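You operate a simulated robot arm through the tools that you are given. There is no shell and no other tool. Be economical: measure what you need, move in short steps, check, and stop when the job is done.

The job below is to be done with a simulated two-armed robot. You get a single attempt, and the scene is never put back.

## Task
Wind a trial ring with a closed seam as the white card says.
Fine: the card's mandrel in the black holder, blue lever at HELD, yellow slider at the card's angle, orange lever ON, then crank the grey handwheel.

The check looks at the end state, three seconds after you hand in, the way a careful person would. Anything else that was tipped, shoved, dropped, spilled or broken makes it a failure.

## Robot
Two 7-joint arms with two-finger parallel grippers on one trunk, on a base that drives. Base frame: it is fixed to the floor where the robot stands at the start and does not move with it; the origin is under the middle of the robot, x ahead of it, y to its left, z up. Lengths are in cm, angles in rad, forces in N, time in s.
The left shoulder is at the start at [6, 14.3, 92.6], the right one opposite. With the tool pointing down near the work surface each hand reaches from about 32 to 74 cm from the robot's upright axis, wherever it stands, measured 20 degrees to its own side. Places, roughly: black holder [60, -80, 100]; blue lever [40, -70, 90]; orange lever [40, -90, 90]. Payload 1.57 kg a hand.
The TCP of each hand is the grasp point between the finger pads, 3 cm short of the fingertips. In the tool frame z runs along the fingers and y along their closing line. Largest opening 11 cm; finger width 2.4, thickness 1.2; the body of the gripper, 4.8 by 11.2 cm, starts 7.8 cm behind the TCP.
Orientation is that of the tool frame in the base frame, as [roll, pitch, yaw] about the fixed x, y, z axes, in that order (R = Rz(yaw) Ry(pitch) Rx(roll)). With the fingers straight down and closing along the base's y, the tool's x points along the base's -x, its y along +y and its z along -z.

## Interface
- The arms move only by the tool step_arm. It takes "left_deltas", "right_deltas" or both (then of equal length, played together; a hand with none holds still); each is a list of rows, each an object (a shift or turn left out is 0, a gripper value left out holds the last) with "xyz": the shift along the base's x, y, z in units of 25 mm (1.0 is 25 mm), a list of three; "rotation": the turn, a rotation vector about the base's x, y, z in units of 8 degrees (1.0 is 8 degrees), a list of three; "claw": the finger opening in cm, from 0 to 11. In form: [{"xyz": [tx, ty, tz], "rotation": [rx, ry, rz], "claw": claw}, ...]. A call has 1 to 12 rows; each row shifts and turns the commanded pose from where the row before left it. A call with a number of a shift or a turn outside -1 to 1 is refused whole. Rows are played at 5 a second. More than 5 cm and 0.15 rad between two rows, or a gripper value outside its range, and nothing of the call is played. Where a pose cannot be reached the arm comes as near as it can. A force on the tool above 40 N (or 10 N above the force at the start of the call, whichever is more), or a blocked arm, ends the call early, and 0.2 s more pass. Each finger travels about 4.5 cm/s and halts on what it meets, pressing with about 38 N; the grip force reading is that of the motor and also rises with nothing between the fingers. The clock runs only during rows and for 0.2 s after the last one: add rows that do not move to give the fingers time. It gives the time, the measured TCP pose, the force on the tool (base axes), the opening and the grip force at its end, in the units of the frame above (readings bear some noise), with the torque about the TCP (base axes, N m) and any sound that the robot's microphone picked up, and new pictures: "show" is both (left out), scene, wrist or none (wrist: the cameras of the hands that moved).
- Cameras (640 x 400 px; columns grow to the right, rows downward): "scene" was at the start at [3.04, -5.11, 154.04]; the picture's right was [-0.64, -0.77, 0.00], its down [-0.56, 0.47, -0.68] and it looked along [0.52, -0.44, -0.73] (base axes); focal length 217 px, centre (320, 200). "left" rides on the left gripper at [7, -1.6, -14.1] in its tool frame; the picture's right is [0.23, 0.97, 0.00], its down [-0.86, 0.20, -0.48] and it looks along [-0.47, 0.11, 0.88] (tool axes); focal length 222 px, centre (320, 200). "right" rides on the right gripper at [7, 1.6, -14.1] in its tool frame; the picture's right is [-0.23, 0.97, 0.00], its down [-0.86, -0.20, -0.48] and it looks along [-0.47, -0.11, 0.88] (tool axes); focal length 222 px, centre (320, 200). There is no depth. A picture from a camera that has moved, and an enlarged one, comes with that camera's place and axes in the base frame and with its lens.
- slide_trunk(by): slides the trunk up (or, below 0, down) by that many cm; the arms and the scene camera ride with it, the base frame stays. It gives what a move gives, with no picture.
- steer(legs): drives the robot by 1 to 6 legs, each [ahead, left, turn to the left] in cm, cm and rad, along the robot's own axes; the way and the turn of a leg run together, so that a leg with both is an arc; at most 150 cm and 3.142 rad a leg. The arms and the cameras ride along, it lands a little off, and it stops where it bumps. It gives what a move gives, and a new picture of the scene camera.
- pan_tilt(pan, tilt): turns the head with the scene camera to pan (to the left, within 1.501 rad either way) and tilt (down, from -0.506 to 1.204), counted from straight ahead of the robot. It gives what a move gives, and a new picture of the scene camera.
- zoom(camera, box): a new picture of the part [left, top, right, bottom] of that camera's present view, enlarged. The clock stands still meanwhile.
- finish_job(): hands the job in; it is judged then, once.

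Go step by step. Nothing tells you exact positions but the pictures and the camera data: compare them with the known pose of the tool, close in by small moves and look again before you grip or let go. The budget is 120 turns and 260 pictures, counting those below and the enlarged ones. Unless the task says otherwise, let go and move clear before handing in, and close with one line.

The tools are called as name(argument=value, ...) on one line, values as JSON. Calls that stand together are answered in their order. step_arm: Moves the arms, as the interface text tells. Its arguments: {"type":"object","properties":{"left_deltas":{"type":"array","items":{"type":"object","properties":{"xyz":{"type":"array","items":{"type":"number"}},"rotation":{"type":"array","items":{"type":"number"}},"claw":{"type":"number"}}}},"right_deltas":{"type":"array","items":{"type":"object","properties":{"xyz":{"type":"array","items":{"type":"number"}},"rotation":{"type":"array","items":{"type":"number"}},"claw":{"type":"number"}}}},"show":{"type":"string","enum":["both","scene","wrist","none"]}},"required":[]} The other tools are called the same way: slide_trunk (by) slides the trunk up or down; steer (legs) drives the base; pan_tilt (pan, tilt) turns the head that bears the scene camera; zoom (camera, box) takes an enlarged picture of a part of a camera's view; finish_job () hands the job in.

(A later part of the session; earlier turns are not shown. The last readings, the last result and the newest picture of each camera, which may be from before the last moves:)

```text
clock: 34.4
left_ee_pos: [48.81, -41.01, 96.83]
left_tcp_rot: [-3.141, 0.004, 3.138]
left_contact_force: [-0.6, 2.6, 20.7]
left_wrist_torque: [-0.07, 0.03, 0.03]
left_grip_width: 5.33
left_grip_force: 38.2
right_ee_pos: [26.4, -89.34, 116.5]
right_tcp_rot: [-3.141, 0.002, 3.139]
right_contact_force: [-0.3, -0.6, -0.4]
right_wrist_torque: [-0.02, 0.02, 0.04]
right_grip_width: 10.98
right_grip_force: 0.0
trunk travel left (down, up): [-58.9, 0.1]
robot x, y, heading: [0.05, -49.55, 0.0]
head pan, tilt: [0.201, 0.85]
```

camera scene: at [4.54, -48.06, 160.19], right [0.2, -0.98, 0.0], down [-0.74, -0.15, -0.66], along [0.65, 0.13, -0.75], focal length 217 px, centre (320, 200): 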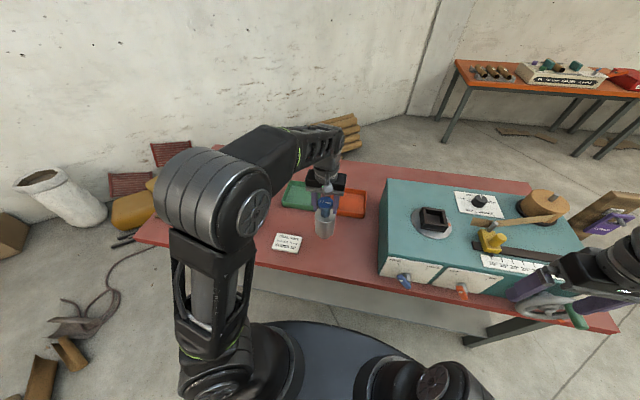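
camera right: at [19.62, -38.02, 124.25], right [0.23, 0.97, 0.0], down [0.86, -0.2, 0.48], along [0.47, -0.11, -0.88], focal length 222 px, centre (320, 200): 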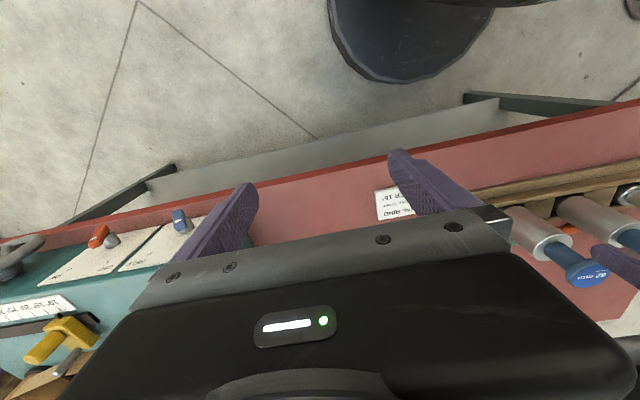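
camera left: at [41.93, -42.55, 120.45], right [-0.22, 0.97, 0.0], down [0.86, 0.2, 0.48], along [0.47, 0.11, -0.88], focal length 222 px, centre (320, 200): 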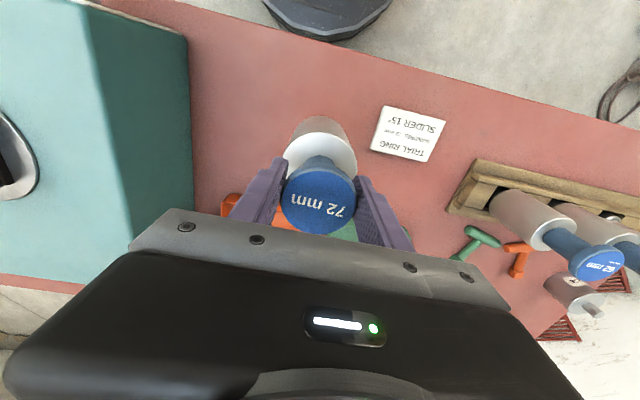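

It stands on the bench. I open, back up, and check that it stands.

step_arm(left_deltas=[{"claw": 6.5}, {"claw": 8}, {"claw": 11}, {"claw": 11}, {"claw": 11}, {"claw": 11}, {"claw": 11}, {"claw": 11}, {"xyz": [0, 0, 0.8]}, {"xyz": [0, 0, 1]}, {"xyz": [0, 0, 1]}, {"xyz": [0, 0, 0.5]}])

zoom(camera="scene", box=[250, 150, 410, 250])

```text
clock: 37.0
left_ee_pos: [48.91, -40.93, 105.0]
left_tcp_rot: [3.139, 0.001, 3.139]
left_contact_force: [0.3, 0.6, -0.7]
left_wrist_torque: [-0.02, 0.04, 0.03]
left_grip_width: 11.0
left_grip_force: 0.0
right_ee_pos: [26.31, -89.27, 116.41]
right_tcp_rot: [-3.141, 0.001, 3.138]
right_contact_force: [0.2, -0.1, 0.2]
right_wrist_torque: [0.0, 0.02, -0.03]
right_grip_width: 10.99
right_grip_force: 0.0
trunk travel left (down, up): [-58.9, 0.1]
robot x, y, heading: [-0.13, -49.47, -0.002]
head pan, tilt: [0.201, 0.85]
camera scene: at [4.49, -48.06, 160.19], right [0.2, -0.98, 0.0], down [-0.74, -0.15, -0.66], along [0.65, 0.13, -0.75], focal length 217 px, centre (320, 200)
camera left: at [41.87, -42.57, 119.1], right [-0.22, 0.97, 0.0], down [0.86, 0.2, 0.48], along [0.47, 0.11, -0.88], focal length 222 px, centre (320, 200)
```

scene: 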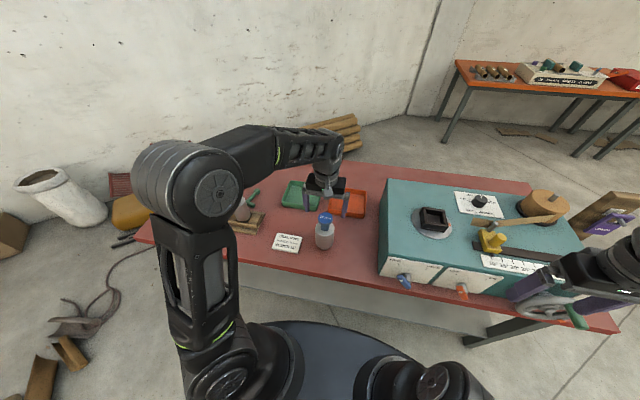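
left: 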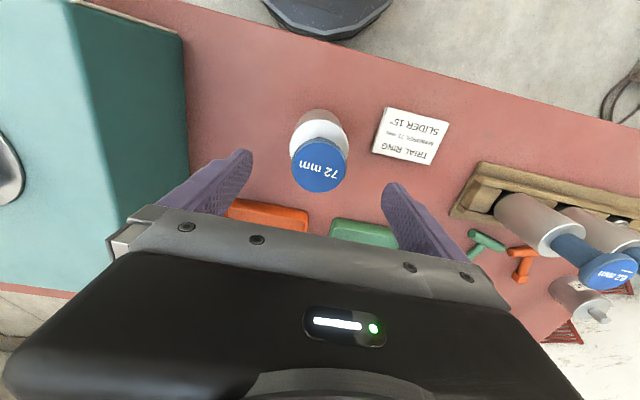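

```text
4.00 times, centred on (330, 200) of scene
camera zoom: at [4.49, -48.06, 160.19], right [0.2, -0.98, 0.0], down [-0.74, -0.15, -0.66], along [0.65, 0.13, -0.75], focal length 869 px, centre (280, 200)
```

zoom: 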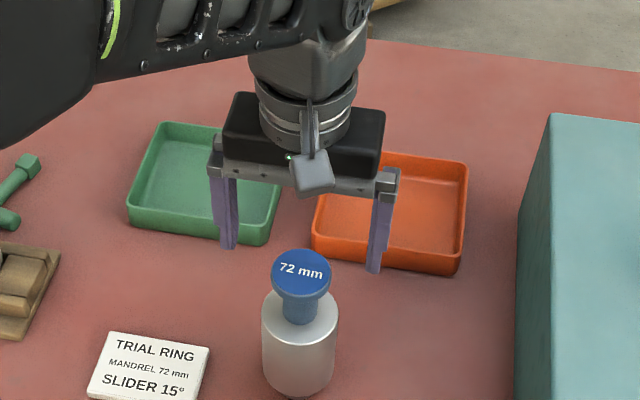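

It stands. I pitch the hand 40° forward and look again.

step_arm(left_deltas=[{"rotation": [0, -1, 0]}, {"rotation": [0, -1, 0]}, {"rotation": [0, -1, 0]}, {"rotation": [0, -1, 0]}, {"rotation": [0, -1, 0]}, {"xyz": [0, 0, -0.6]}, {}])

```text
clock: 38.5
left_ee_pos: [48.8, -40.98, 103.5]
left_tcp_rot: [3.137, 0.699, 3.136]
left_contact_force: [-0.7, -0.3, 0.2]
left_wrist_torque: [-0.01, -0.01, 0.0]
left_grip_width: 10.99
left_grip_force: 0.1
right_ee_pos: [26.41, -89.33, 116.48]
right_tcp_rot: [3.141, 0.0, 3.14]
right_contact_force: [0.2, 0.1, 0.3]
right_wrist_torque: [-0.01, -0.02, 0.01]
right_grip_width: 11.01
right_grip_force: 0.0
trunk travel left (down, up): [-58.9, 0.1]
robot x, y, heading: [0.07, -49.6, -0.003]
head pan, tilt: [0.201, 0.85]
camera scene: at [4.45, -48.04, 160.19], right [0.2, -0.98, 0.0], down [-0.74, -0.15, -0.66], along [0.65, 0.13, -0.75], focal length 217 px, centre (320, 200)
camera left: at [34.36, -42.53, 109.75], right [-0.17, 0.97, -0.14], down [0.35, 0.2, 0.92], along [0.92, 0.11, -0.37], focal length 222 px, centre (320, 200)
```

scene: 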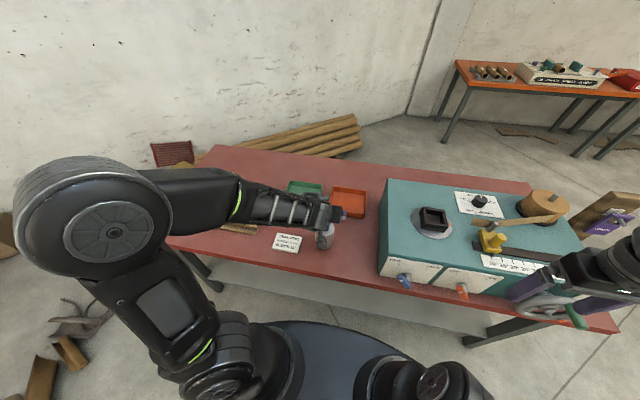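
left: 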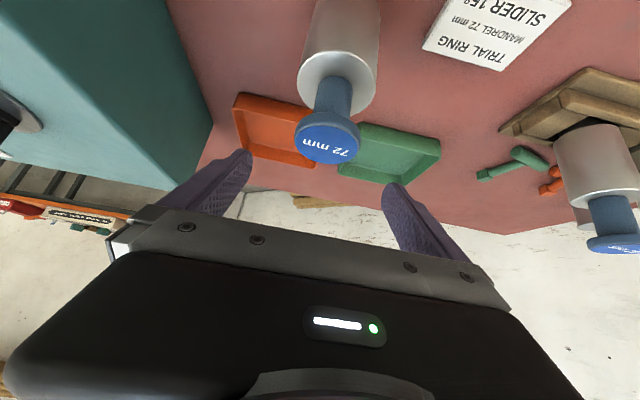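

step_arm(left_deltas=[{"xyz": [-0.16, -0.06, -0.5]}, {"xyz": [0, 0, -0.5]}, {"xyz": [0, 0, -0.5]}, {"xyz": [0, 0, -0.5]}, {}], show="wrist")

zoom(camera="scene", box=[250, 150, 410, 250])

```text
clock: 39.8
left_ee_pos: [48.32, -41.2, 98.41]
left_tcp_rot: [3.138, 0.699, 3.136]
left_contact_force: [0.0, 0.3, 0.0]
left_wrist_torque: [0.0, -0.03, -0.03]
left_grip_width: 11.03
left_grip_force: 0.0
right_ee_pos: [26.32, -89.34, 116.41]
right_tcp_rot: [-3.141, -0.001, 3.139]
right_contact_force: [1.4, -0.1, -0.2]
right_wrist_torque: [-0.02, 0.01, 0.01]
right_grip_width: 10.97
right_grip_force: 0.0
trunk travel left (down, up): [-58.9, 0.1]
robot x, y, heading: [-0.25, -49.41, -0.003]
head pan, tilt: [0.201, 0.85]
camera left: at [33.98, -42.73, 104.78], right [-0.17, 0.97, -0.14], down [0.35, 0.2, 0.92], along [0.92, 0.11, -0.37], focal length 222 px, centre (320, 200)
```

left: 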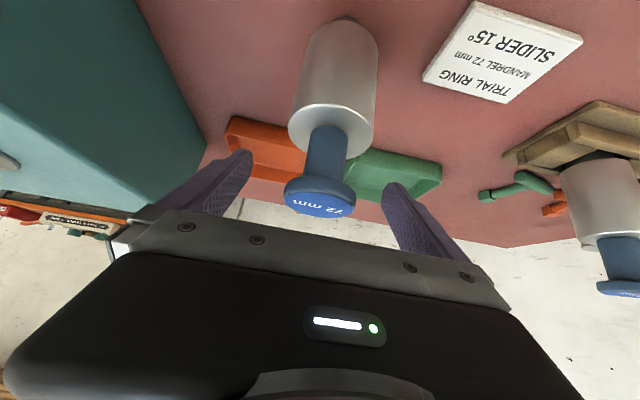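

```text
4.00 times, centred on (330, 200) of scene
camera zoom: at [4.48, -48.05, 160.19], right [0.2, -0.98, 0.0], down [-0.74, -0.15, -0.66], along [0.65, 0.13, -0.75], focal length 869 px, centre (280, 200)
```

zoom: 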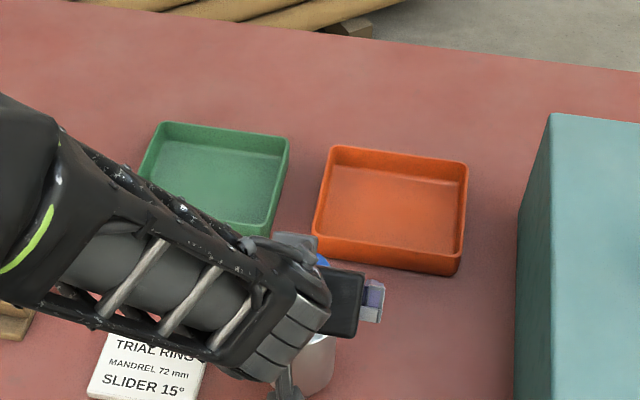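

The knob lies at the TCP. I close on it.

step_arm(left_deltas=[{"claw": 4.5}, {"claw": 4.5}, {"claw": 4.5}, {"claw": 4.5}, {"claw": 4.5}, {"claw": 4.5}, {"claw": 4.5}, {"claw": 4.5}, {"xyz": [0, 0, 0.3]}, {"xyz": [0, 0, 0.5]}, {"xyz": [0, 0, 0.5]}])

```text
clock: 42.1
left_ee_pos: [48.4, -41.15, 101.77]
left_tcp_rot: [3.137, 0.698, 3.133]
left_contact_force: [0.1, 0.0, -4.4]
left_wrist_torque: [0.0, 0.03, 0.0]
left_grip_width: 5.3
left_grip_force: 38.0
right_ee_pos: [26.34, -89.32, 116.47]
right_tcp_rot: [-3.142, -0.001, 3.138]
right_contact_force: [-0.6, 0.2, -0.8]
right_wrist_torque: [0.0, -0.02, -0.01]
right_grip_width: 10.99
right_grip_force: 0.0
trunk travel left (down, up): [-58.9, 0.1]
robot x, y, heading: [-0.08, -49.6, -0.005]
head pan, tilt: [0.201, 0.85]
camera scene: at [4.5, -48.03, 160.19], right [0.2, -0.98, 0.0], down [-0.74, -0.15, -0.66], along [0.65, 0.13, -0.75], focal length 217 px, centre (320, 200)
camera left: at [33.97, -42.68, 107.95], right [-0.17, 0.97, -0.14], down [0.35, 0.19, 0.92], along [0.92, 0.11, -0.37], focal length 222 px, centre (320, 200)
```

scene: 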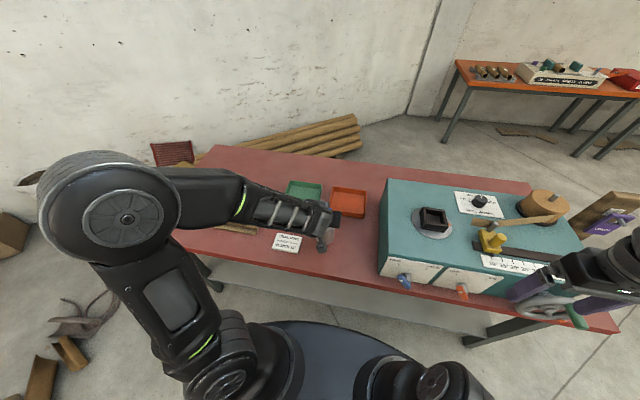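
left: 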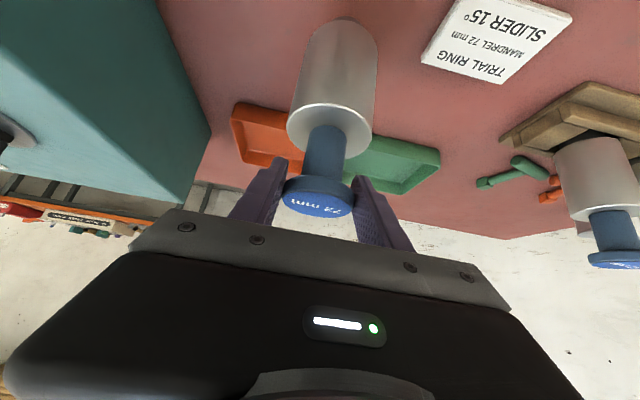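

Held well. Now lift high.

step_arm(left_deltas=[{"xyz": [0, 0, 1]}, {"xyz": [0, 0, 1]}, {"xyz": [0, 0, 1]}, {"xyz": [0, 0, 1]}, {"xyz": [-0.4, 0.2, 1]}, {"xyz": [-0.4, 0.4, 1]}, {"xyz": [-0.4, 0.4, 1]}, {"xyz": [-0.4, 0.4, 1]}, {"xyz": [-0.4, 0.4, 1]}, {"xyz": [-0.4, 0.4, 0.8]}, {}], show="wrist")

```text
clock: 44.5
left_ee_pos: [42.49, -35.73, 126.13]
left_tcp_rot: [3.136, 0.699, 3.136]
left_contact_force: [0.4, 0.9, -4.2]
left_wrist_torque: [-0.01, 0.03, -0.02]
left_grip_width: 5.33
left_grip_force: 37.7
right_ee_pos: [26.42, -89.31, 116.41]
right_tcp_rot: [3.141, 0.0, 3.14]
right_contact_force: [0.4, -0.2, 0.3]
right_wrist_torque: [0.03, -0.04, -0.02]
right_grip_width: 11.01
right_grip_force: 0.1
trunk travel left (down, up): [-58.9, 0.1]
robot x, y, heading: [-0.16, -49.91, -0.01]
head pan, tilt: [0.201, 0.85]
camera left: at [27.95, -37.25, 132.48], right [-0.17, 0.97, -0.14], down [0.35, 0.2, 0.92], along [0.92, 0.11, -0.37], focal length 222 px, centre (320, 200)
```

left: 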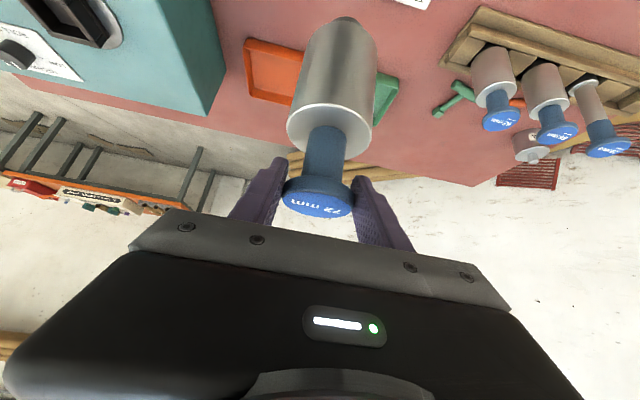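

steer(legs=[[0, -40, 0.008]])

pan_tilt(pan=0.1, tilt=0.9)

zoom(camera="scene", box=[240, 120, 480, 270])

```text
clock: 47.0
left_ee_pos: [42.4, -75.37, 126.28]
left_tcp_rot: [3.134, 0.698, 3.141]
left_contact_force: [0.1, 0.0, -4.2]
left_wrist_torque: [0.03, 0.03, 0.02]
left_grip_width: 5.3
left_grip_force: 38.1
right_ee_pos: [26.61, -129.01, 116.39]
right_tcp_rot: [-3.141, 0.001, -3.138]
right_contact_force: [-0.6, -0.1, -0.5]
right_wrist_torque: [0.03, -0.01, 0.01]
right_grip_width: 10.99
right_grip_force: 0.0
trunk travel left (down, up): [-58.9, 0.1]
robot x, y, heading: [-0.21, -89.55, 0.004]
head pan, tilt: [0.201, 0.85]
camera scene: at [4.53, -88.08, 160.19], right [0.2, -0.98, 0.0], down [-0.74, -0.15, -0.66], along [0.65, 0.13, -0.75], focal length 217 px, centre (320, 200)
```

scene: 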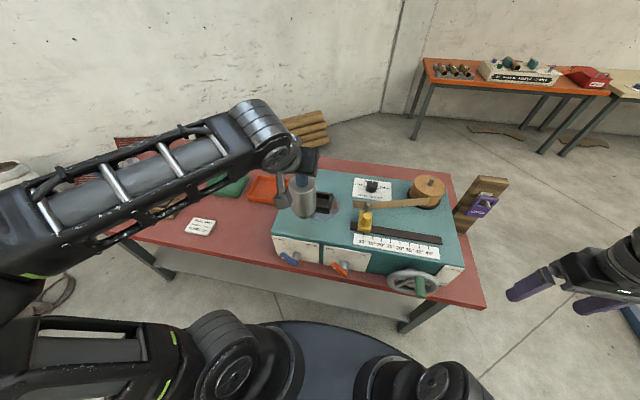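

```text
clock: 47.7
left_ee_pos: [42.19, -75.2, 126.21]
left_tcp_rot: [3.138, 0.698, -3.14]
left_contact_force: [0.7, -0.3, -4.0]
left_wrist_torque: [-0.01, 0.03, 0.03]
left_grip_width: 5.33
left_grip_force: 38.2
right_ee_pos: [26.62, -129.05, 116.33]
right_tcp_rot: [3.141, -0.001, -3.139]
right_contact_force: [0.3, -0.2, -0.1]
right_wrist_torque: [0.0, -0.03, 0.02]
right_grip_width: 11.0
right_grip_force: 0.1
trunk travel left (down, up): [-58.9, 0.1]
robot x, y, heading: [-0.17, -90.07, 0.003]
head pan, tilt: [0.099, 0.901]
camera scene: at [4.38, -88.76, 159.8], right [0.1, -0.99, 0.0], down [-0.78, -0.08, -0.62], along [0.62, 0.06, -0.78], focal length 217 px, centre (320, 200)
```

scene: 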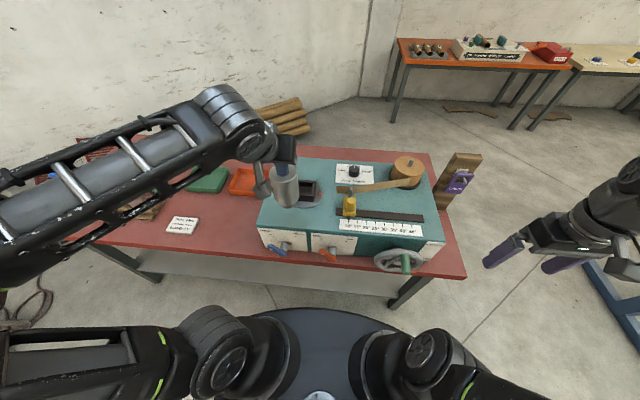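

```text
2.67 times, centred on (360, 195) of scene
camera zoom: at [4.38, -88.76, 159.8], right [0.1, -0.99, 0.0], down [-0.78, -0.08, -0.62], along [0.62, 0.06, -0.78], focal length 579 px, centre (213, 213)
```

zoom: 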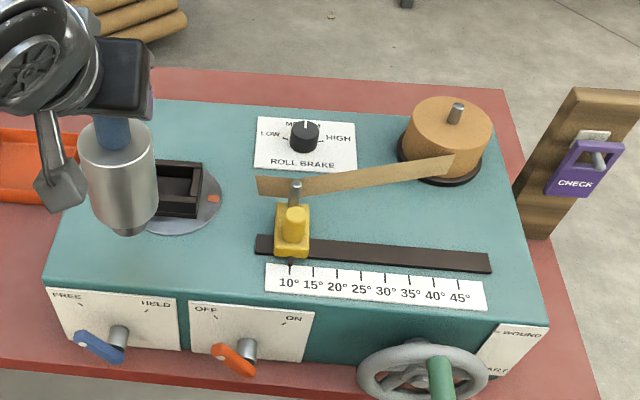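

zoom(camera="left", box=[160, 0, 480, 200])

zoom(camera="scene", box=[340, 200, 460, 275])

zoom(camera="scene", box=[250, 160, 370, 265])

```text
2.00 times, centred on (320, 100) of left
camera zoom: at [27.86, -76.99, 132.45], right [-0.18, 0.97, -0.14], down [0.35, 0.2, 0.92], along [0.92, 0.11, -0.37], focal length 444 px, centre (320, 400)
```

zoom: 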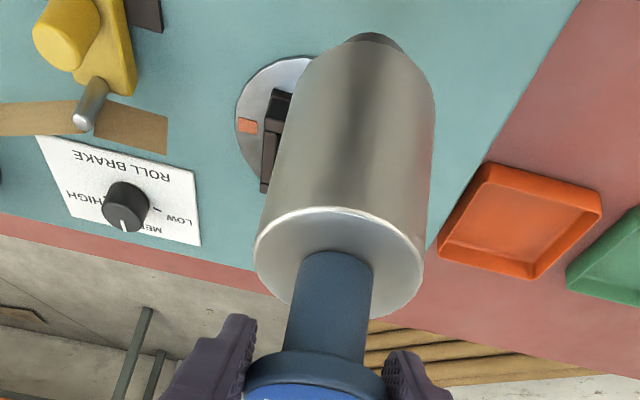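

```text
5.33 times, centred on (400, 238) of scene
camera zoom: at [4.38, -88.76, 159.8], right [0.1, -0.99, 0.0], down [-0.78, -0.08, -0.62], along [0.62, 0.06, -0.78], focal length 1159 px, centre (-107, 0)
```

zoom: 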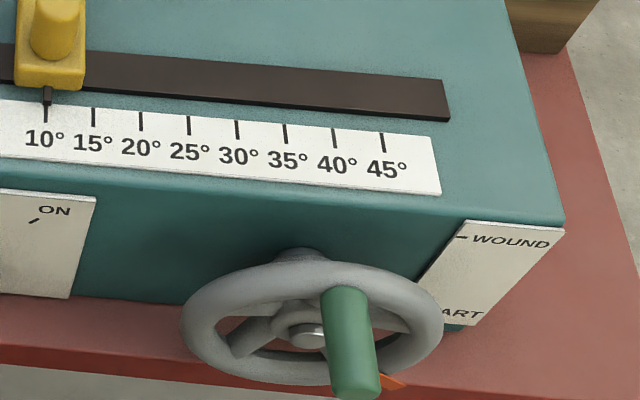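

```text
3.81 times, centred on (310, 212) of scene
camera zoom: at [4.38, -88.76, 159.8], right [0.1, -0.99, 0.0], down [-0.78, -0.08, -0.62], along [0.62, 0.06, -0.78], focal length 828 px, centre (358, 152)
```

zoom: 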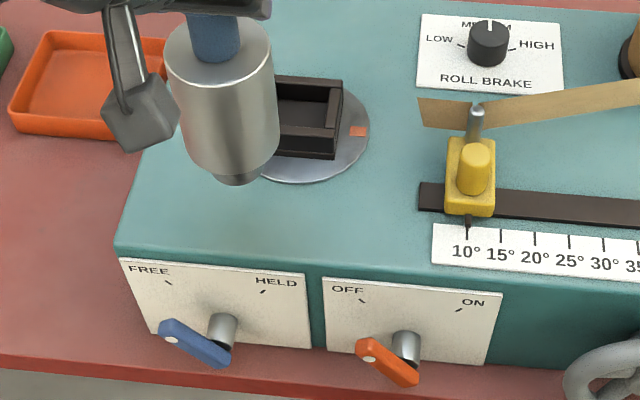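

I move the mandrel aside to the left to get a clear look at the socket.

step_arm(left_deltas=[{"xyz": [0, 1, 0]}, {"xyz": [0, 1, 0]}, {"xyz": [0, 1, 0]}, {"xyz": [0, 1, 0]}, {}], show="none")

zoom(camera="scene", box=[260, 140, 360, 202])

zoom(camera="left", box=[160, 0, 480, 200])

```text
clock: 48.9
left_ee_pos: [42.34, -65.35, 126.2]
left_tcp_rot: [3.136, 0.7, -3.14]
left_contact_force: [0.8, -0.9, -3.2]
left_wrist_torque: [-0.01, -0.02, 0.0]
left_grip_width: 5.33
left_grip_force: 38.0
right_ee_pos: [26.63, -129.11, 116.37]
right_tcp_rot: [-3.14, 0.0, -3.139]
right_contact_force: [-1.2, 0.2, 0.1]
right_wrist_torque: [0.03, 0.01, 0.0]
right_grip_width: 11.0
right_grip_force: 0.1
trunk travel left (down, up): [-58.9, 0.1]
robot x, y, heading: [-0.29, -89.19, 0.002]
head pan, tilt: [0.099, 0.901]
```

```text
6.40 times, centred on (310, 171) of scene
camera zoom: at [4.38, -88.81, 159.8], right [0.1, -0.99, 0.0], down [-0.78, -0.08, -0.62], along [0.62, 0.06, -0.78], focal length 1391 px, centre (384, 386)
```

zoom: 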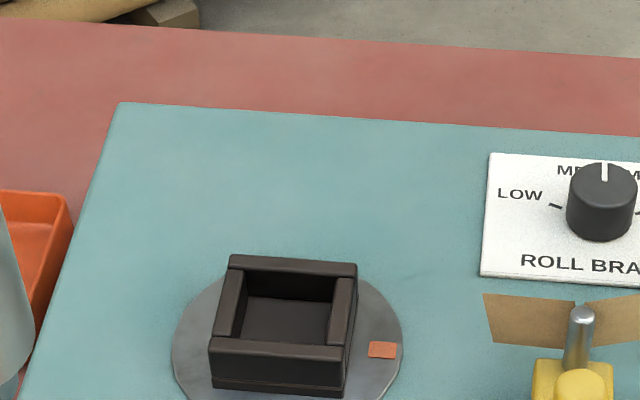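

```text
2.00 times, centred on (320, 100) of left
camera zoom: at [27.91, -66.98, 132.49], right [-0.18, 0.97, -0.14], down [0.35, 0.2, 0.92], along [0.92, 0.11, -0.37], focal length 444 px, centre (320, 400)
```

zoom: 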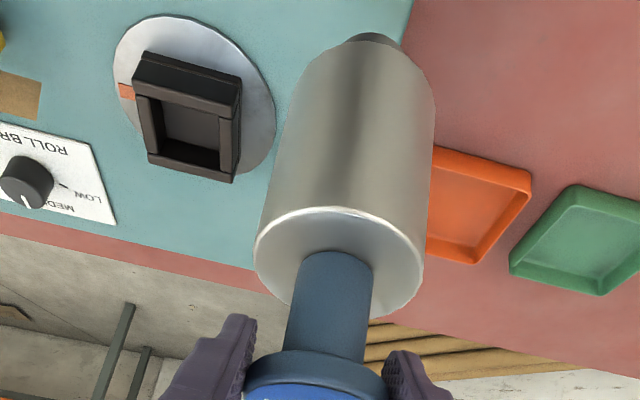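

Socket rim centre triangulates to about [56.2, -78.0, 100.7], aligned with the base axes. I measure the mandrel axis relative to the TCP.

zoom(camera="scene", box=[180, 110, 308, 190])

```text
5.00 times, centred on (244, 150) of scene
camera zoom: at [4.38, -88.81, 159.8], right [0.1, -0.99, 0.0], down [-0.78, -0.08, -0.62], along [0.62, 0.06, -0.78], focal length 1086 px, centre (700, 450)
```

zoom: 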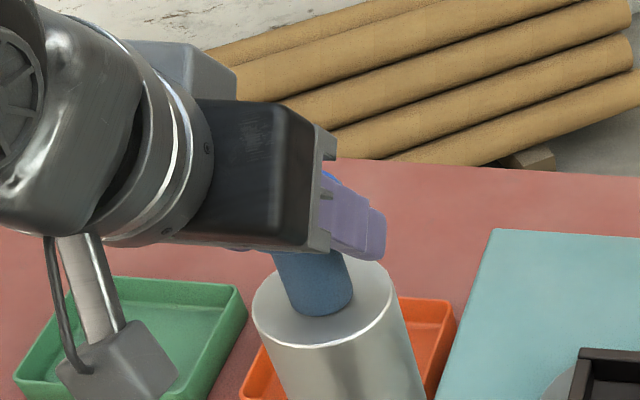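

I use the right hand's camera as a side view: rotate it to look toward the socket.

step_arm(right_deltas=[{"rotation": [1, 0, 0]}, {"rotation": [1, 0, 0]}, {"rotation": [1, 0, 0]}, {"rotation": [1, 0, 0]}, {"rotation": [1, 0, 0]}, {"rotation": [1, 0, 0]}, {"rotation": [1, 0, 0]}, {"rotation": [1, 0, 0]}, {"xyz": [0, 1, 0]}, {"xyz": [0, 1, 0]}, {"xyz": [0, 1, 0]}, {"xyz": [0, 1, 0]}], left_deltas=[{"xyz": [1, 0, 0]}, {"xyz": [1, 0, 0]}, {"xyz": [1, 0, 0]}, {"xyz": [0.9, 0, 0]}, {"xyz": [0.9, -1, 0]}, {"xyz": [0.45, -1, 0]}, {"xyz": [0, -1, 0]}, {"xyz": [0, -1, 0]}, {"xyz": [0, -1, 0]}, {}, {}, {}])

```text
clock: 51.5
left_ee_pos: [55.31, -77.81, 126.14]
left_tcp_rot: [3.137, 0.699, -3.141]
left_contact_force: [-0.4, -0.7, -4.1]
left_wrist_torque: [0.01, 0.06, 0.03]
left_grip_width: 5.31
left_grip_force: 37.8
right_ee_pos: [29.27, -112.31, 100.96]
right_tcp_rot: [2.296, 0.021, 3.134]
right_contact_force: [0.2, -1.1, 0.9]
right_wrist_torque: [-0.06, -0.02, 0.0]
right_grip_width: 10.99
right_grip_force: 0.1
right hand out of reach, approached as far as the arm can: row 1, 2, 3, 4, 5, 6, 7, 8
trunk travel left (down, up): [-58.9, 0.1]
robot x, y, heading: [0.15, -89.62, 0.003]
head pan, tilt: [0.099, 0.901]
camera scene: at [4.41, -88.74, 159.8], right [0.1, -0.99, 0.0], down [-0.78, -0.08, -0.62], along [0.62, 0.06, -0.78], focal length 217 px, centre (320, 200)
camera right: at [22.08, -121.76, 111.5], right [0.22, 0.64, 0.73], down [0.85, -0.5, 0.18], along [0.48, 0.58, -0.65], focal length 222 px, centre (320, 200)
camera left: at [40.93, -79.49, 132.47], right [-0.18, 0.97, -0.14], down [0.35, 0.2, 0.92], along [0.92, 0.11, -0.37], focal length 222 px, centre (320, 200)
```

scene: 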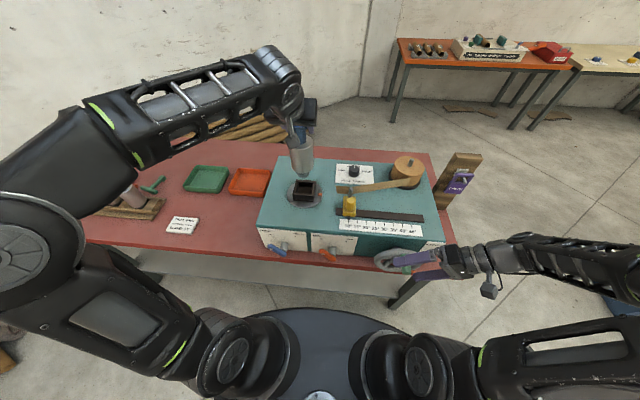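
right: 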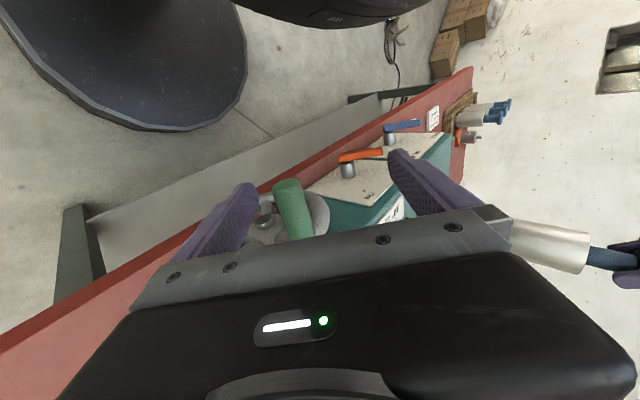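
left: 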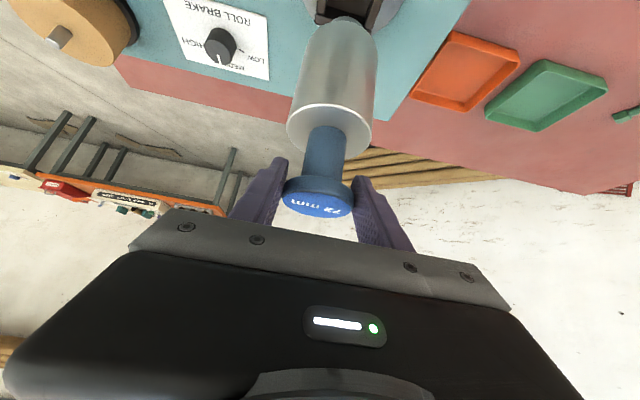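

The right hand came out lower than intended, near the wheel; I raise it carefully.

step_arm(right_deltas=[{"xyz": [0, 0, 0.6]}, {"xyz": [0, -0.5, 0.8]}, {"xyz": [0, -0.5, 0.8]}, {"xyz": [0, -0.5, 0.8]}, {"xyz": [0, 0, 0.8]}, {"rotation": [0, 0, -1]}, {"rotation": [0, 0, -1]}])

zoom(camera="scene", box=[250, 110, 378, 210])

```text
clock: 53.1
left_ee_pos: [55.28, -77.82, 126.36]
left_tcp_rot: [3.136, 0.699, -3.141]
left_contact_force: [-0.6, -1.2, -4.1]
left_wrist_torque: [0.01, 0.01, -0.01]
left_grip_width: 5.3
left_grip_force: 37.8
right_ee_pos: [29.24, -116.1, 110.41]
right_tcp_rot: [2.294, 0.02, 2.851]
right_contact_force: [-1.2, -0.3, 0.5]
right_wrist_torque: [0.03, 0.03, 0.01]
right_grip_width: 11.0
right_grip_force: 0.1
trunk travel left (down, up): [-58.9, 0.1]
robot x, y, heading: [-0.12, -89.7, 0.004]
head pan, tilt: [0.099, 0.901]
camera scene: at [4.31, -88.78, 159.8], right [0.1, -0.99, 0.0], down [-0.78, -0.08, -0.62], along [0.62, 0.06, -0.78], focal length 217 px, centre (320, 200)
camera right: at [19.7, -123.16, 120.99], right [0.39, 0.56, 0.73], down [0.68, -0.71, 0.18], along [0.63, 0.42, -0.65], focal length 222 px, centre (320, 200)
```

scene: 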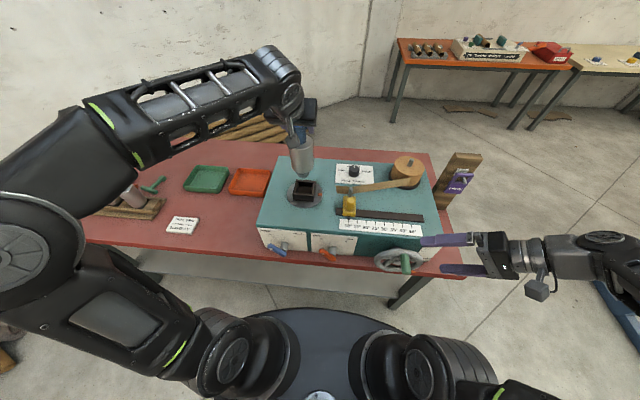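
right: 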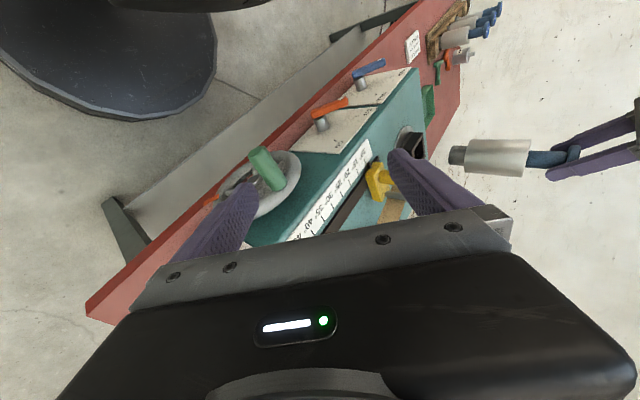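

```text
4.00 times, centred on (314, 160) of scene
camera zoom: at [4.31, -88.78, 159.8], right [0.1, -0.99, 0.0], down [-0.78, -0.08, -0.62], along [0.62, 0.06, -0.78], focal length 869 px, centre (344, 360)
```

zoom: 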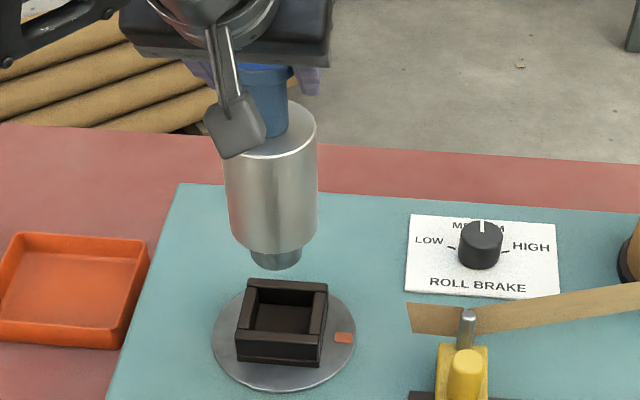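

zoom(camera="right", box=[370, 80, 610, 230])

```text
2.67 times, centred on (490, 155) of right
camera zoom: at [19.7, -123.16, 120.99], right [0.39, 0.56, 0.73], down [0.68, -0.71, 0.18], along [0.63, 0.42, -0.65], focal length 592 px, centre (-133, 320)
```

zoom: 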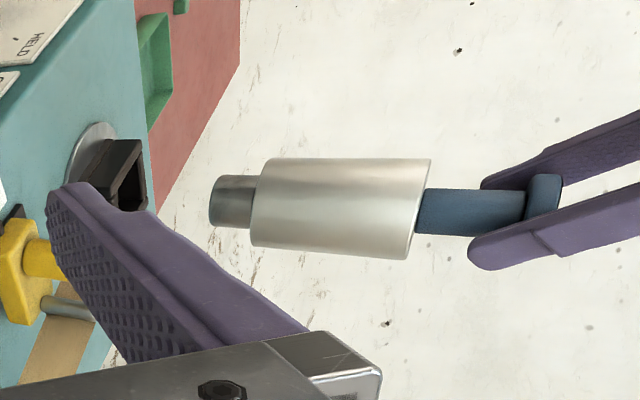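

Views agree: mandrel axis at [55.65, -77.8], vertical, socket centre [56.15, -78.0]. I shift and descend to just above the rim.

step_arm(left_deltas=[{"xyz": [0.2, -0.08, 0]}, {"xyz": [0, 0, -0.6]}, {"xyz": [0, 0, -0.6]}, {"xyz": [0, 0, -0.6]}, {"xyz": [0, 0, -0.4]}, {}], show="none")

zoom(camera="right", box=[370, 80, 610, 230])

zoom(camera="scene", box=[250, 110, 378, 210])

```text
clock: 54.5
left_ee_pos: [56.03, -78.09, 120.59]
left_tcp_rot: [3.137, 0.698, -3.141]
left_contact_force: [0.5, -1.2, -4.2]
left_wrist_torque: [-0.01, 0.02, 0.03]
left_grip_width: 5.33
left_grip_force: 38.1
right_ee_pos: [29.17, -116.11, 110.47]
right_tcp_rot: [2.294, 0.018, 2.851]
right_contact_force: [0.5, -0.3, -0.4]
right_wrist_torque: [0.01, 0.02, 0.02]
right_grip_width: 11.01
right_grip_force: 0.1
trunk travel left (down, up): [-58.9, 0.1]
robot x, y, heading: [-0.16, -89.4, 0.003]
head pan, tilt: [0.099, 0.901]
```

```text
2.67 times, centred on (490, 155) of right
camera zoom: at [19.75, -123.19, 120.97], right [0.39, 0.56, 0.73], down [0.68, -0.71, 0.18], along [0.63, 0.42, -0.65], focal length 592 px, centre (-133, 320)
```

zoom: 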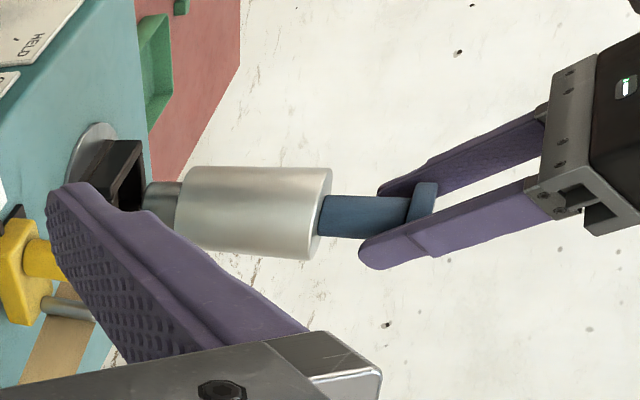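

```text
4.00 times, centred on (314, 160) of scene
camera zoom: at [4.39, -88.79, 159.8], right [0.1, -0.99, 0.0], down [-0.78, -0.08, -0.62], along [0.62, 0.06, -0.78], focal length 869 px, centre (344, 360)
```

zoom: 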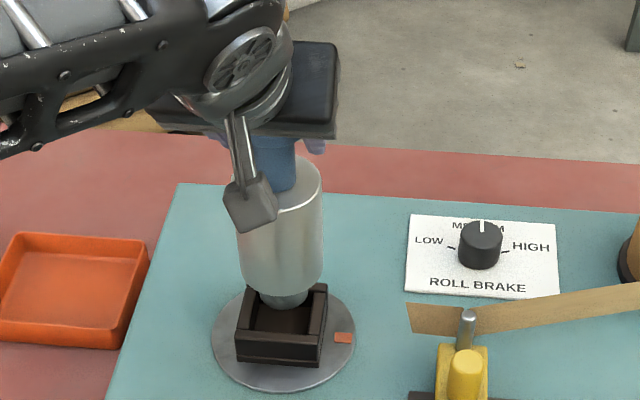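

The foot is ~0.3 cm too far toward −y; I correct and lower into the socket slowly.

step_arm(left_deltas=[{"xyz": [-0.06, 0.1, 0]}, {"xyz": [0, 0, -0.3]}, {"xyz": [0, 0, -0.3]}, {"xyz": [0, 0, -0.2]}, {}], show="none")

zoom(camera="right", box=[370, 80, 610, 230])

zoom(camera="scene", box=[250, 110, 378, 210])

```text
clock: 55.7
left_ee_pos: [55.72, -77.87, 119.05]
left_tcp_rot: [3.14, 0.708, -3.14]
left_contact_force: [-2.2, 1.3, 24.2]
left_wrist_torque: [0.11, -0.44, 0.16]
left_grip_width: 5.38
left_grip_force: 38.5
right_ee_pos: [28.95, -116.02, 110.47]
right_tcp_rot: [2.296, 0.021, 2.854]
right_contact_force: [-0.7, -0.1, 0.2]
right_wrist_torque: [0.03, -0.01, -0.01]
right_grip_width: 11.02
right_grip_force: 0.0
trunk travel left (down, up): [-58.9, 0.1]
robot x, y, heading: [-0.35, -89.47, 0.003]
head pan, tilt: [0.099, 0.901]
```

```text
2.67 times, centred on (490, 155) of right
camera zoom: at [19.5, -123.22, 121.05], right [0.39, 0.56, 0.73], down [0.68, -0.71, 0.19], along [0.63, 0.42, -0.65], focal length 592 px, centre (-133, 320)
```

zoom: 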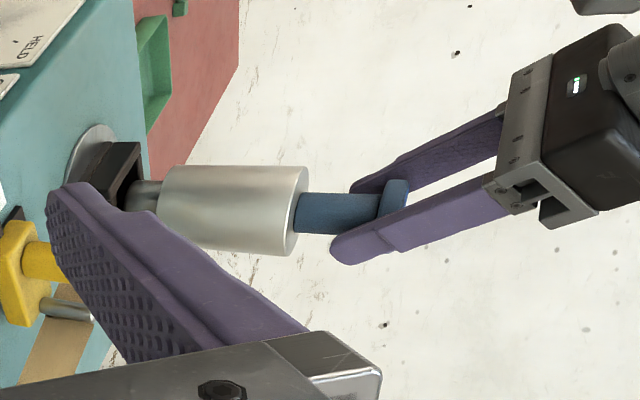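

```text
4.00 times, centred on (314, 160) of scene
camera zoom: at [4.05, -88.83, 159.85], right [0.1, -0.99, 0.0], down [-0.78, -0.08, -0.62], along [0.62, 0.06, -0.78], focal length 869 px, centre (344, 360)
```

zoom: 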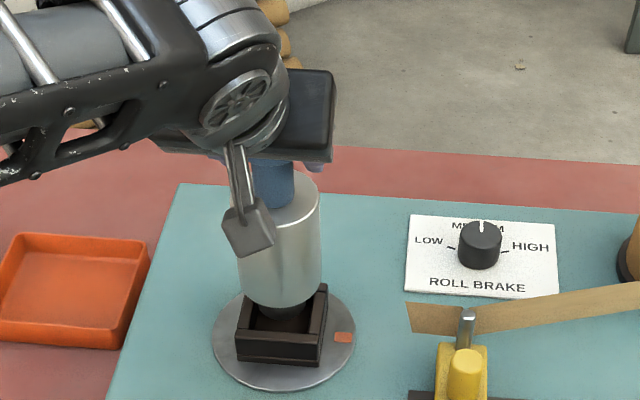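

It touched the rim. I zoom in more to see which side is off.

zoom(camera="scene", box=[280, 150, 344, 206])

zoom(camera="right", box=[390, 110, 486, 180])

zoom(camera="left", box=[260, 0, 420, 100])

```text
7.14 times, centred on (312, 178) of scene
camera zoom: at [4.05, -88.83, 159.85], right [0.1, -0.99, 0.0], down [-0.78, -0.08, -0.62], along [0.62, 0.06, -0.78], focal length 1552 px, centre (377, 357)
```

zoom: 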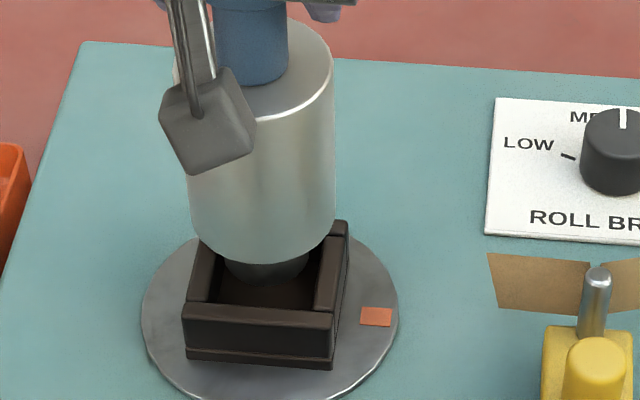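

```text
5.71 times, centred on (438, 145) of right
camera zoom: at [19.5, -123.22, 121.05], right [0.39, 0.56, 0.73], down [0.68, -0.71, 0.19], along [0.63, 0.42, -0.65], focal length 1269 px, centre (-354, 514)
```

zoom: 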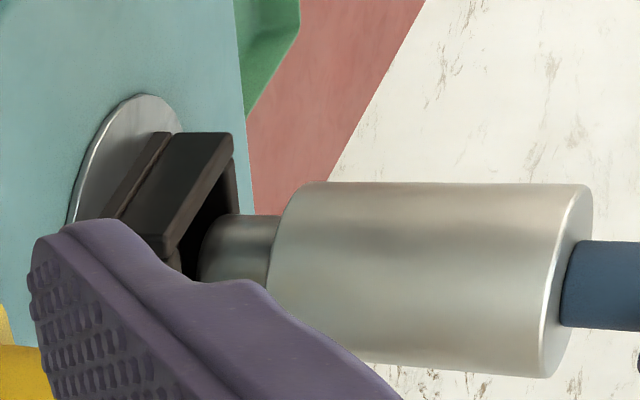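

```text
4.00 times, centred on (340, 50) of left
camera zoom: at [41.12, -79.55, 125.29], right [-0.18, 0.97, -0.15], down [0.34, 0.2, 0.92], along [0.92, 0.11, -0.36], focal length 888 px, centre (240, 800)
```

zoom: 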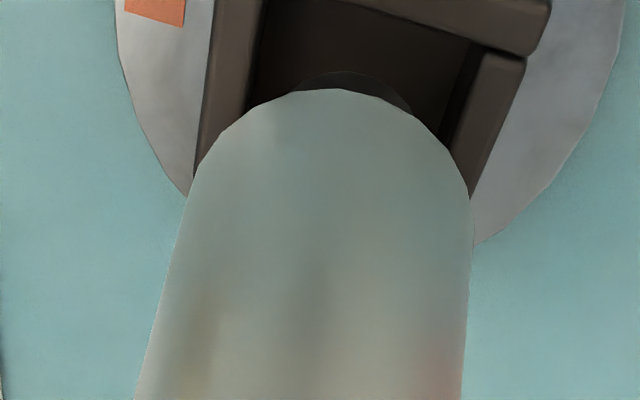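

Both close views show the foot about 1 cm too far back (gap 1.3 cm to the front wall). I lift a little, shift −1.0 cm in x and lower again.

step_arm(left_deltas=[{"xyz": [0, 0, 0.5]}, {"xyz": [-0.4, 0, 0]}, {}, {"xyz": [0, 0, -0.25]}, {"xyz": [0, 0, -0.25]}, {"xyz": [0, 0, -0.2]}, {"xyz": [0, 0, -0.2]}], show="none")

zoom(camera="scene", box=[280, 150, 344, 206])

zoom(camera="left", box=[260, 0, 420, 100])

```text
clock: 57.3
left_ee_pos: [54.82, -77.88, 117.51]
left_tcp_rot: [3.136, 0.699, -3.139]
left_contact_force: [-0.1, 0.8, -4.7]
left_wrist_torque: [0.04, 0.01, 0.01]
left_grip_width: 5.32
left_grip_force: 37.4
right_ee_pos: [29.34, -116.11, 110.45]
right_tcp_rot: [2.296, 0.019, 2.852]
right_contact_force: [-0.2, 0.2, 0.9]
right_wrist_torque: [0.01, 0.01, -0.03]
right_grip_width: 10.99
right_grip_force: 0.1
trunk travel left (down, up): [-58.9, 0.1]
robot x, y, heading: [0.02, -89.67, 0.005]
head pan, tilt: [0.099, 0.901]
```

```text
7.14 times, centred on (312, 178) of scene
camera zoom: at [4.41, -88.79, 159.8], right [0.1, -0.99, 0.0], down [-0.78, -0.08, -0.62], along [0.62, 0.06, -0.78], focal length 1552 px, centre (377, 357)
```

zoom: 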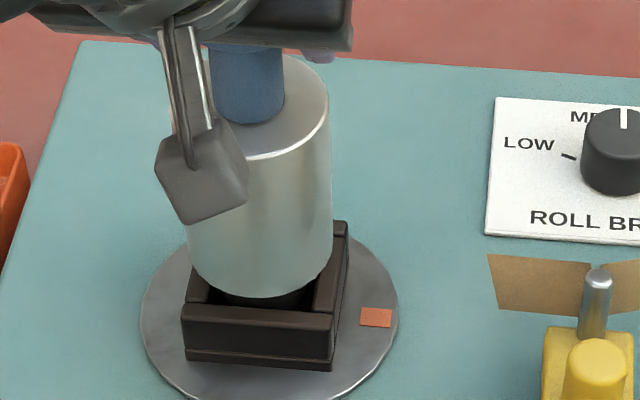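

```text
4.00 times, centred on (340, 50) of left
camera zoom: at [40.38, -79.45, 123.91], right [-0.18, 0.97, -0.14], down [0.35, 0.2, 0.92], along [0.92, 0.11, -0.37], focal length 888 px, centre (240, 800)
```

zoom: 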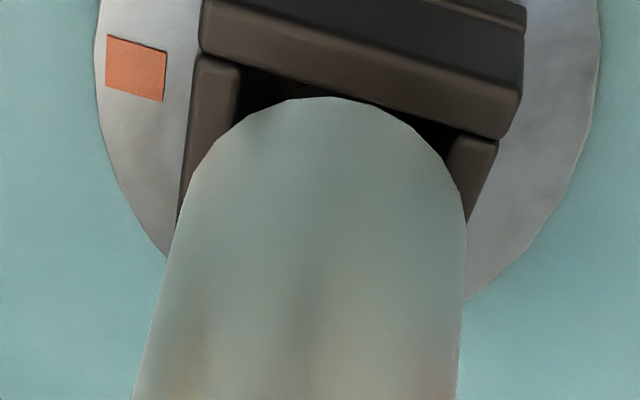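

It is entering the socket freely. I keep lowering until it rests.

step_arm(left_deltas=[{"xyz": [0, 0, -0.2]}, {"xyz": [0, 0, -0.2]}, {"xyz": [0, 0, -0.2]}, {"xyz": [0, 0, -0.15]}, {"xyz": [0, 0, -0.15]}], show="none")

zoom(camera="scene", box=[280, 150, 344, 206])

```text
clock: 58.5
left_ee_pos: [54.76, -77.81, 115.5]
left_tcp_rot: [3.139, 0.7, -3.139]
left_contact_force: [2.2, -2.1, 17.7]
left_wrist_torque: [-0.08, 0.0, 0.11]
left_grip_width: 5.16
left_grip_force: 37.5
right_ee_pos: [29.1, -116.16, 110.45]
right_tcp_rot: [2.293, 0.02, 2.852]
right_contact_force: [0.5, -0.6, 0.2]
right_wrist_torque: [-0.01, 0.0, 0.0]
right_grip_width: 10.99
right_grip_force: 0.1
trunk travel left (down, up): [-58.9, 0.1]
robot x, y, heading: [-0.02, -89.77, 0.006]
head pan, tilt: [0.099, 0.901]
```

```text
7.14 times, centred on (312, 178) of scene
camera zoom: at [4.24, -88.83, 159.81], right [0.1, -0.99, 0.0], down [-0.78, -0.08, -0.62], along [0.62, 0.06, -0.78], focal length 1552 px, centre (377, 357)
```

zoom: 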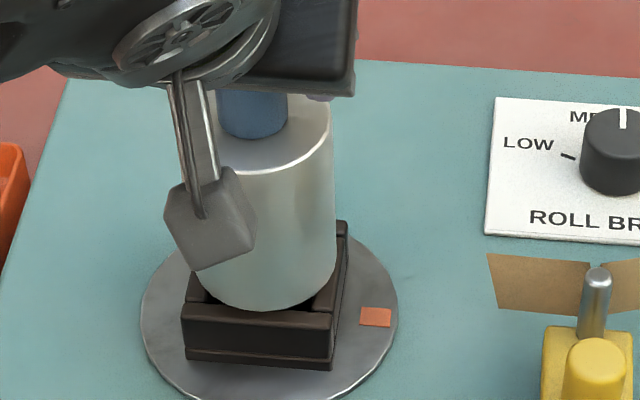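

Seated and resting. I release and back off up and toward the robot.

step_arm(left_deltas=[{"claw": 6.5}, {"claw": 9}, {"claw": 11}, {"claw": 11}, {"claw": 11}, {"claw": 11}, {"claw": 11}, {"xyz": [-0.5, 0, 0.6]}, {"xyz": [-0.6, 0, 0.7]}, {"xyz": [-0.6, 0, 0.7]}, {"xyz": [-0.9, 0.5, 0.3]}, {"xyz": [-0.9, 0.8, 0]}], show="scene")

zoom(camera="scene", box=[250, 120, 410, 270])

zoom(camera="right", box=[370, 80, 530, 180])

```text
clock: 61.1
left_ee_pos: [45.87, -74.57, 121.15]
left_tcp_rot: [3.136, 0.699, -3.141]
left_contact_force: [-0.4, 0.1, 0.6]
left_wrist_torque: [-0.02, -0.02, -0.01]
left_grip_width: 11.01
left_grip_force: 0.0
right_ee_pos: [29.29, -116.12, 110.5]
right_tcp_rot: [2.296, 0.02, 2.852]
right_contact_force: [-0.1, -0.4, -0.3]
right_wrist_torque: [-0.01, -0.03, 0.0]
right_grip_width: 10.99
right_grip_force: 0.0
trunk travel left (down, up): [-58.9, 0.1]
robot x, y, heading: [0.0, -89.35, -0.001]
head pan, tilt: [0.099, 0.901]
camera scene: at [4.25, -88.76, 159.8], right [0.1, -0.99, 0.0], down [-0.78, -0.08, -0.62], along [0.62, 0.06, -0.78], focal length 217 px, centre (320, 200)
```

scene: 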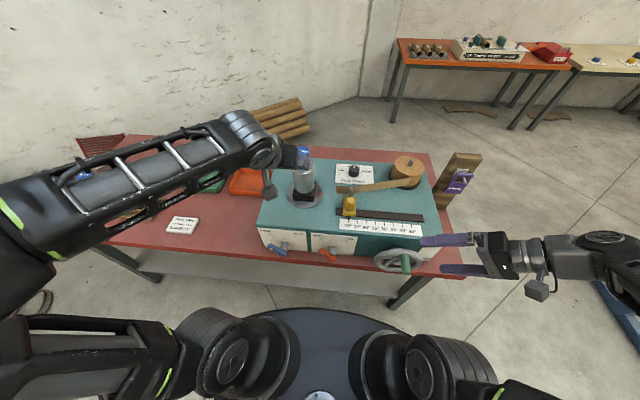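

```text
2.67 times, centred on (330, 195) of scene
camera zoom: at [4.25, -88.76, 159.8], right [0.1, -0.99, 0.0], down [-0.78, -0.08, -0.62], along [0.62, 0.06, -0.78], focal length 579 px, centre (293, 213)
```

zoom: 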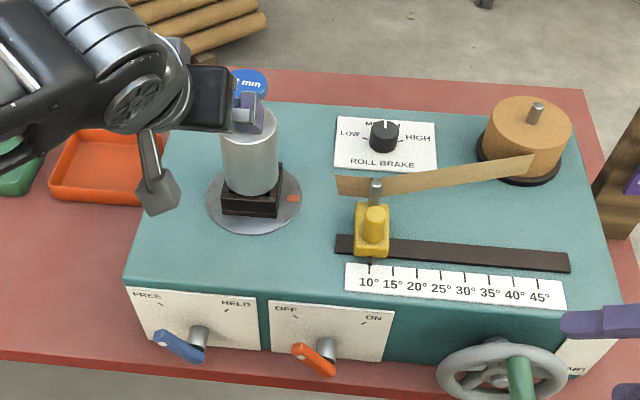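

```text
4.00 times, centred on (450, 130) of right
camera zoom: at [19.64, -123.17, 121.0], right [0.39, 0.56, 0.73], down [0.68, -0.71, 0.18], along [0.63, 0.42, -0.65], focal length 888 px, centre (-200, 480)
```

zoom: 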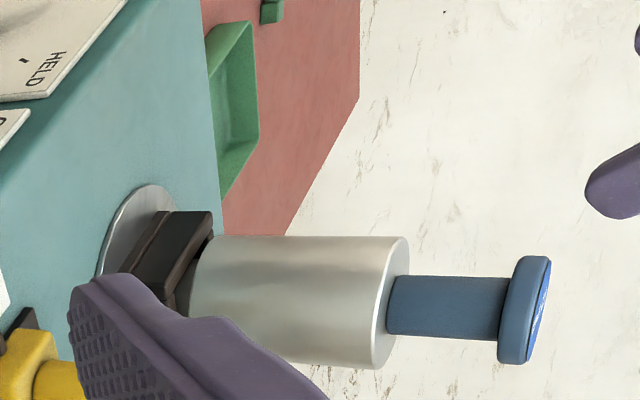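

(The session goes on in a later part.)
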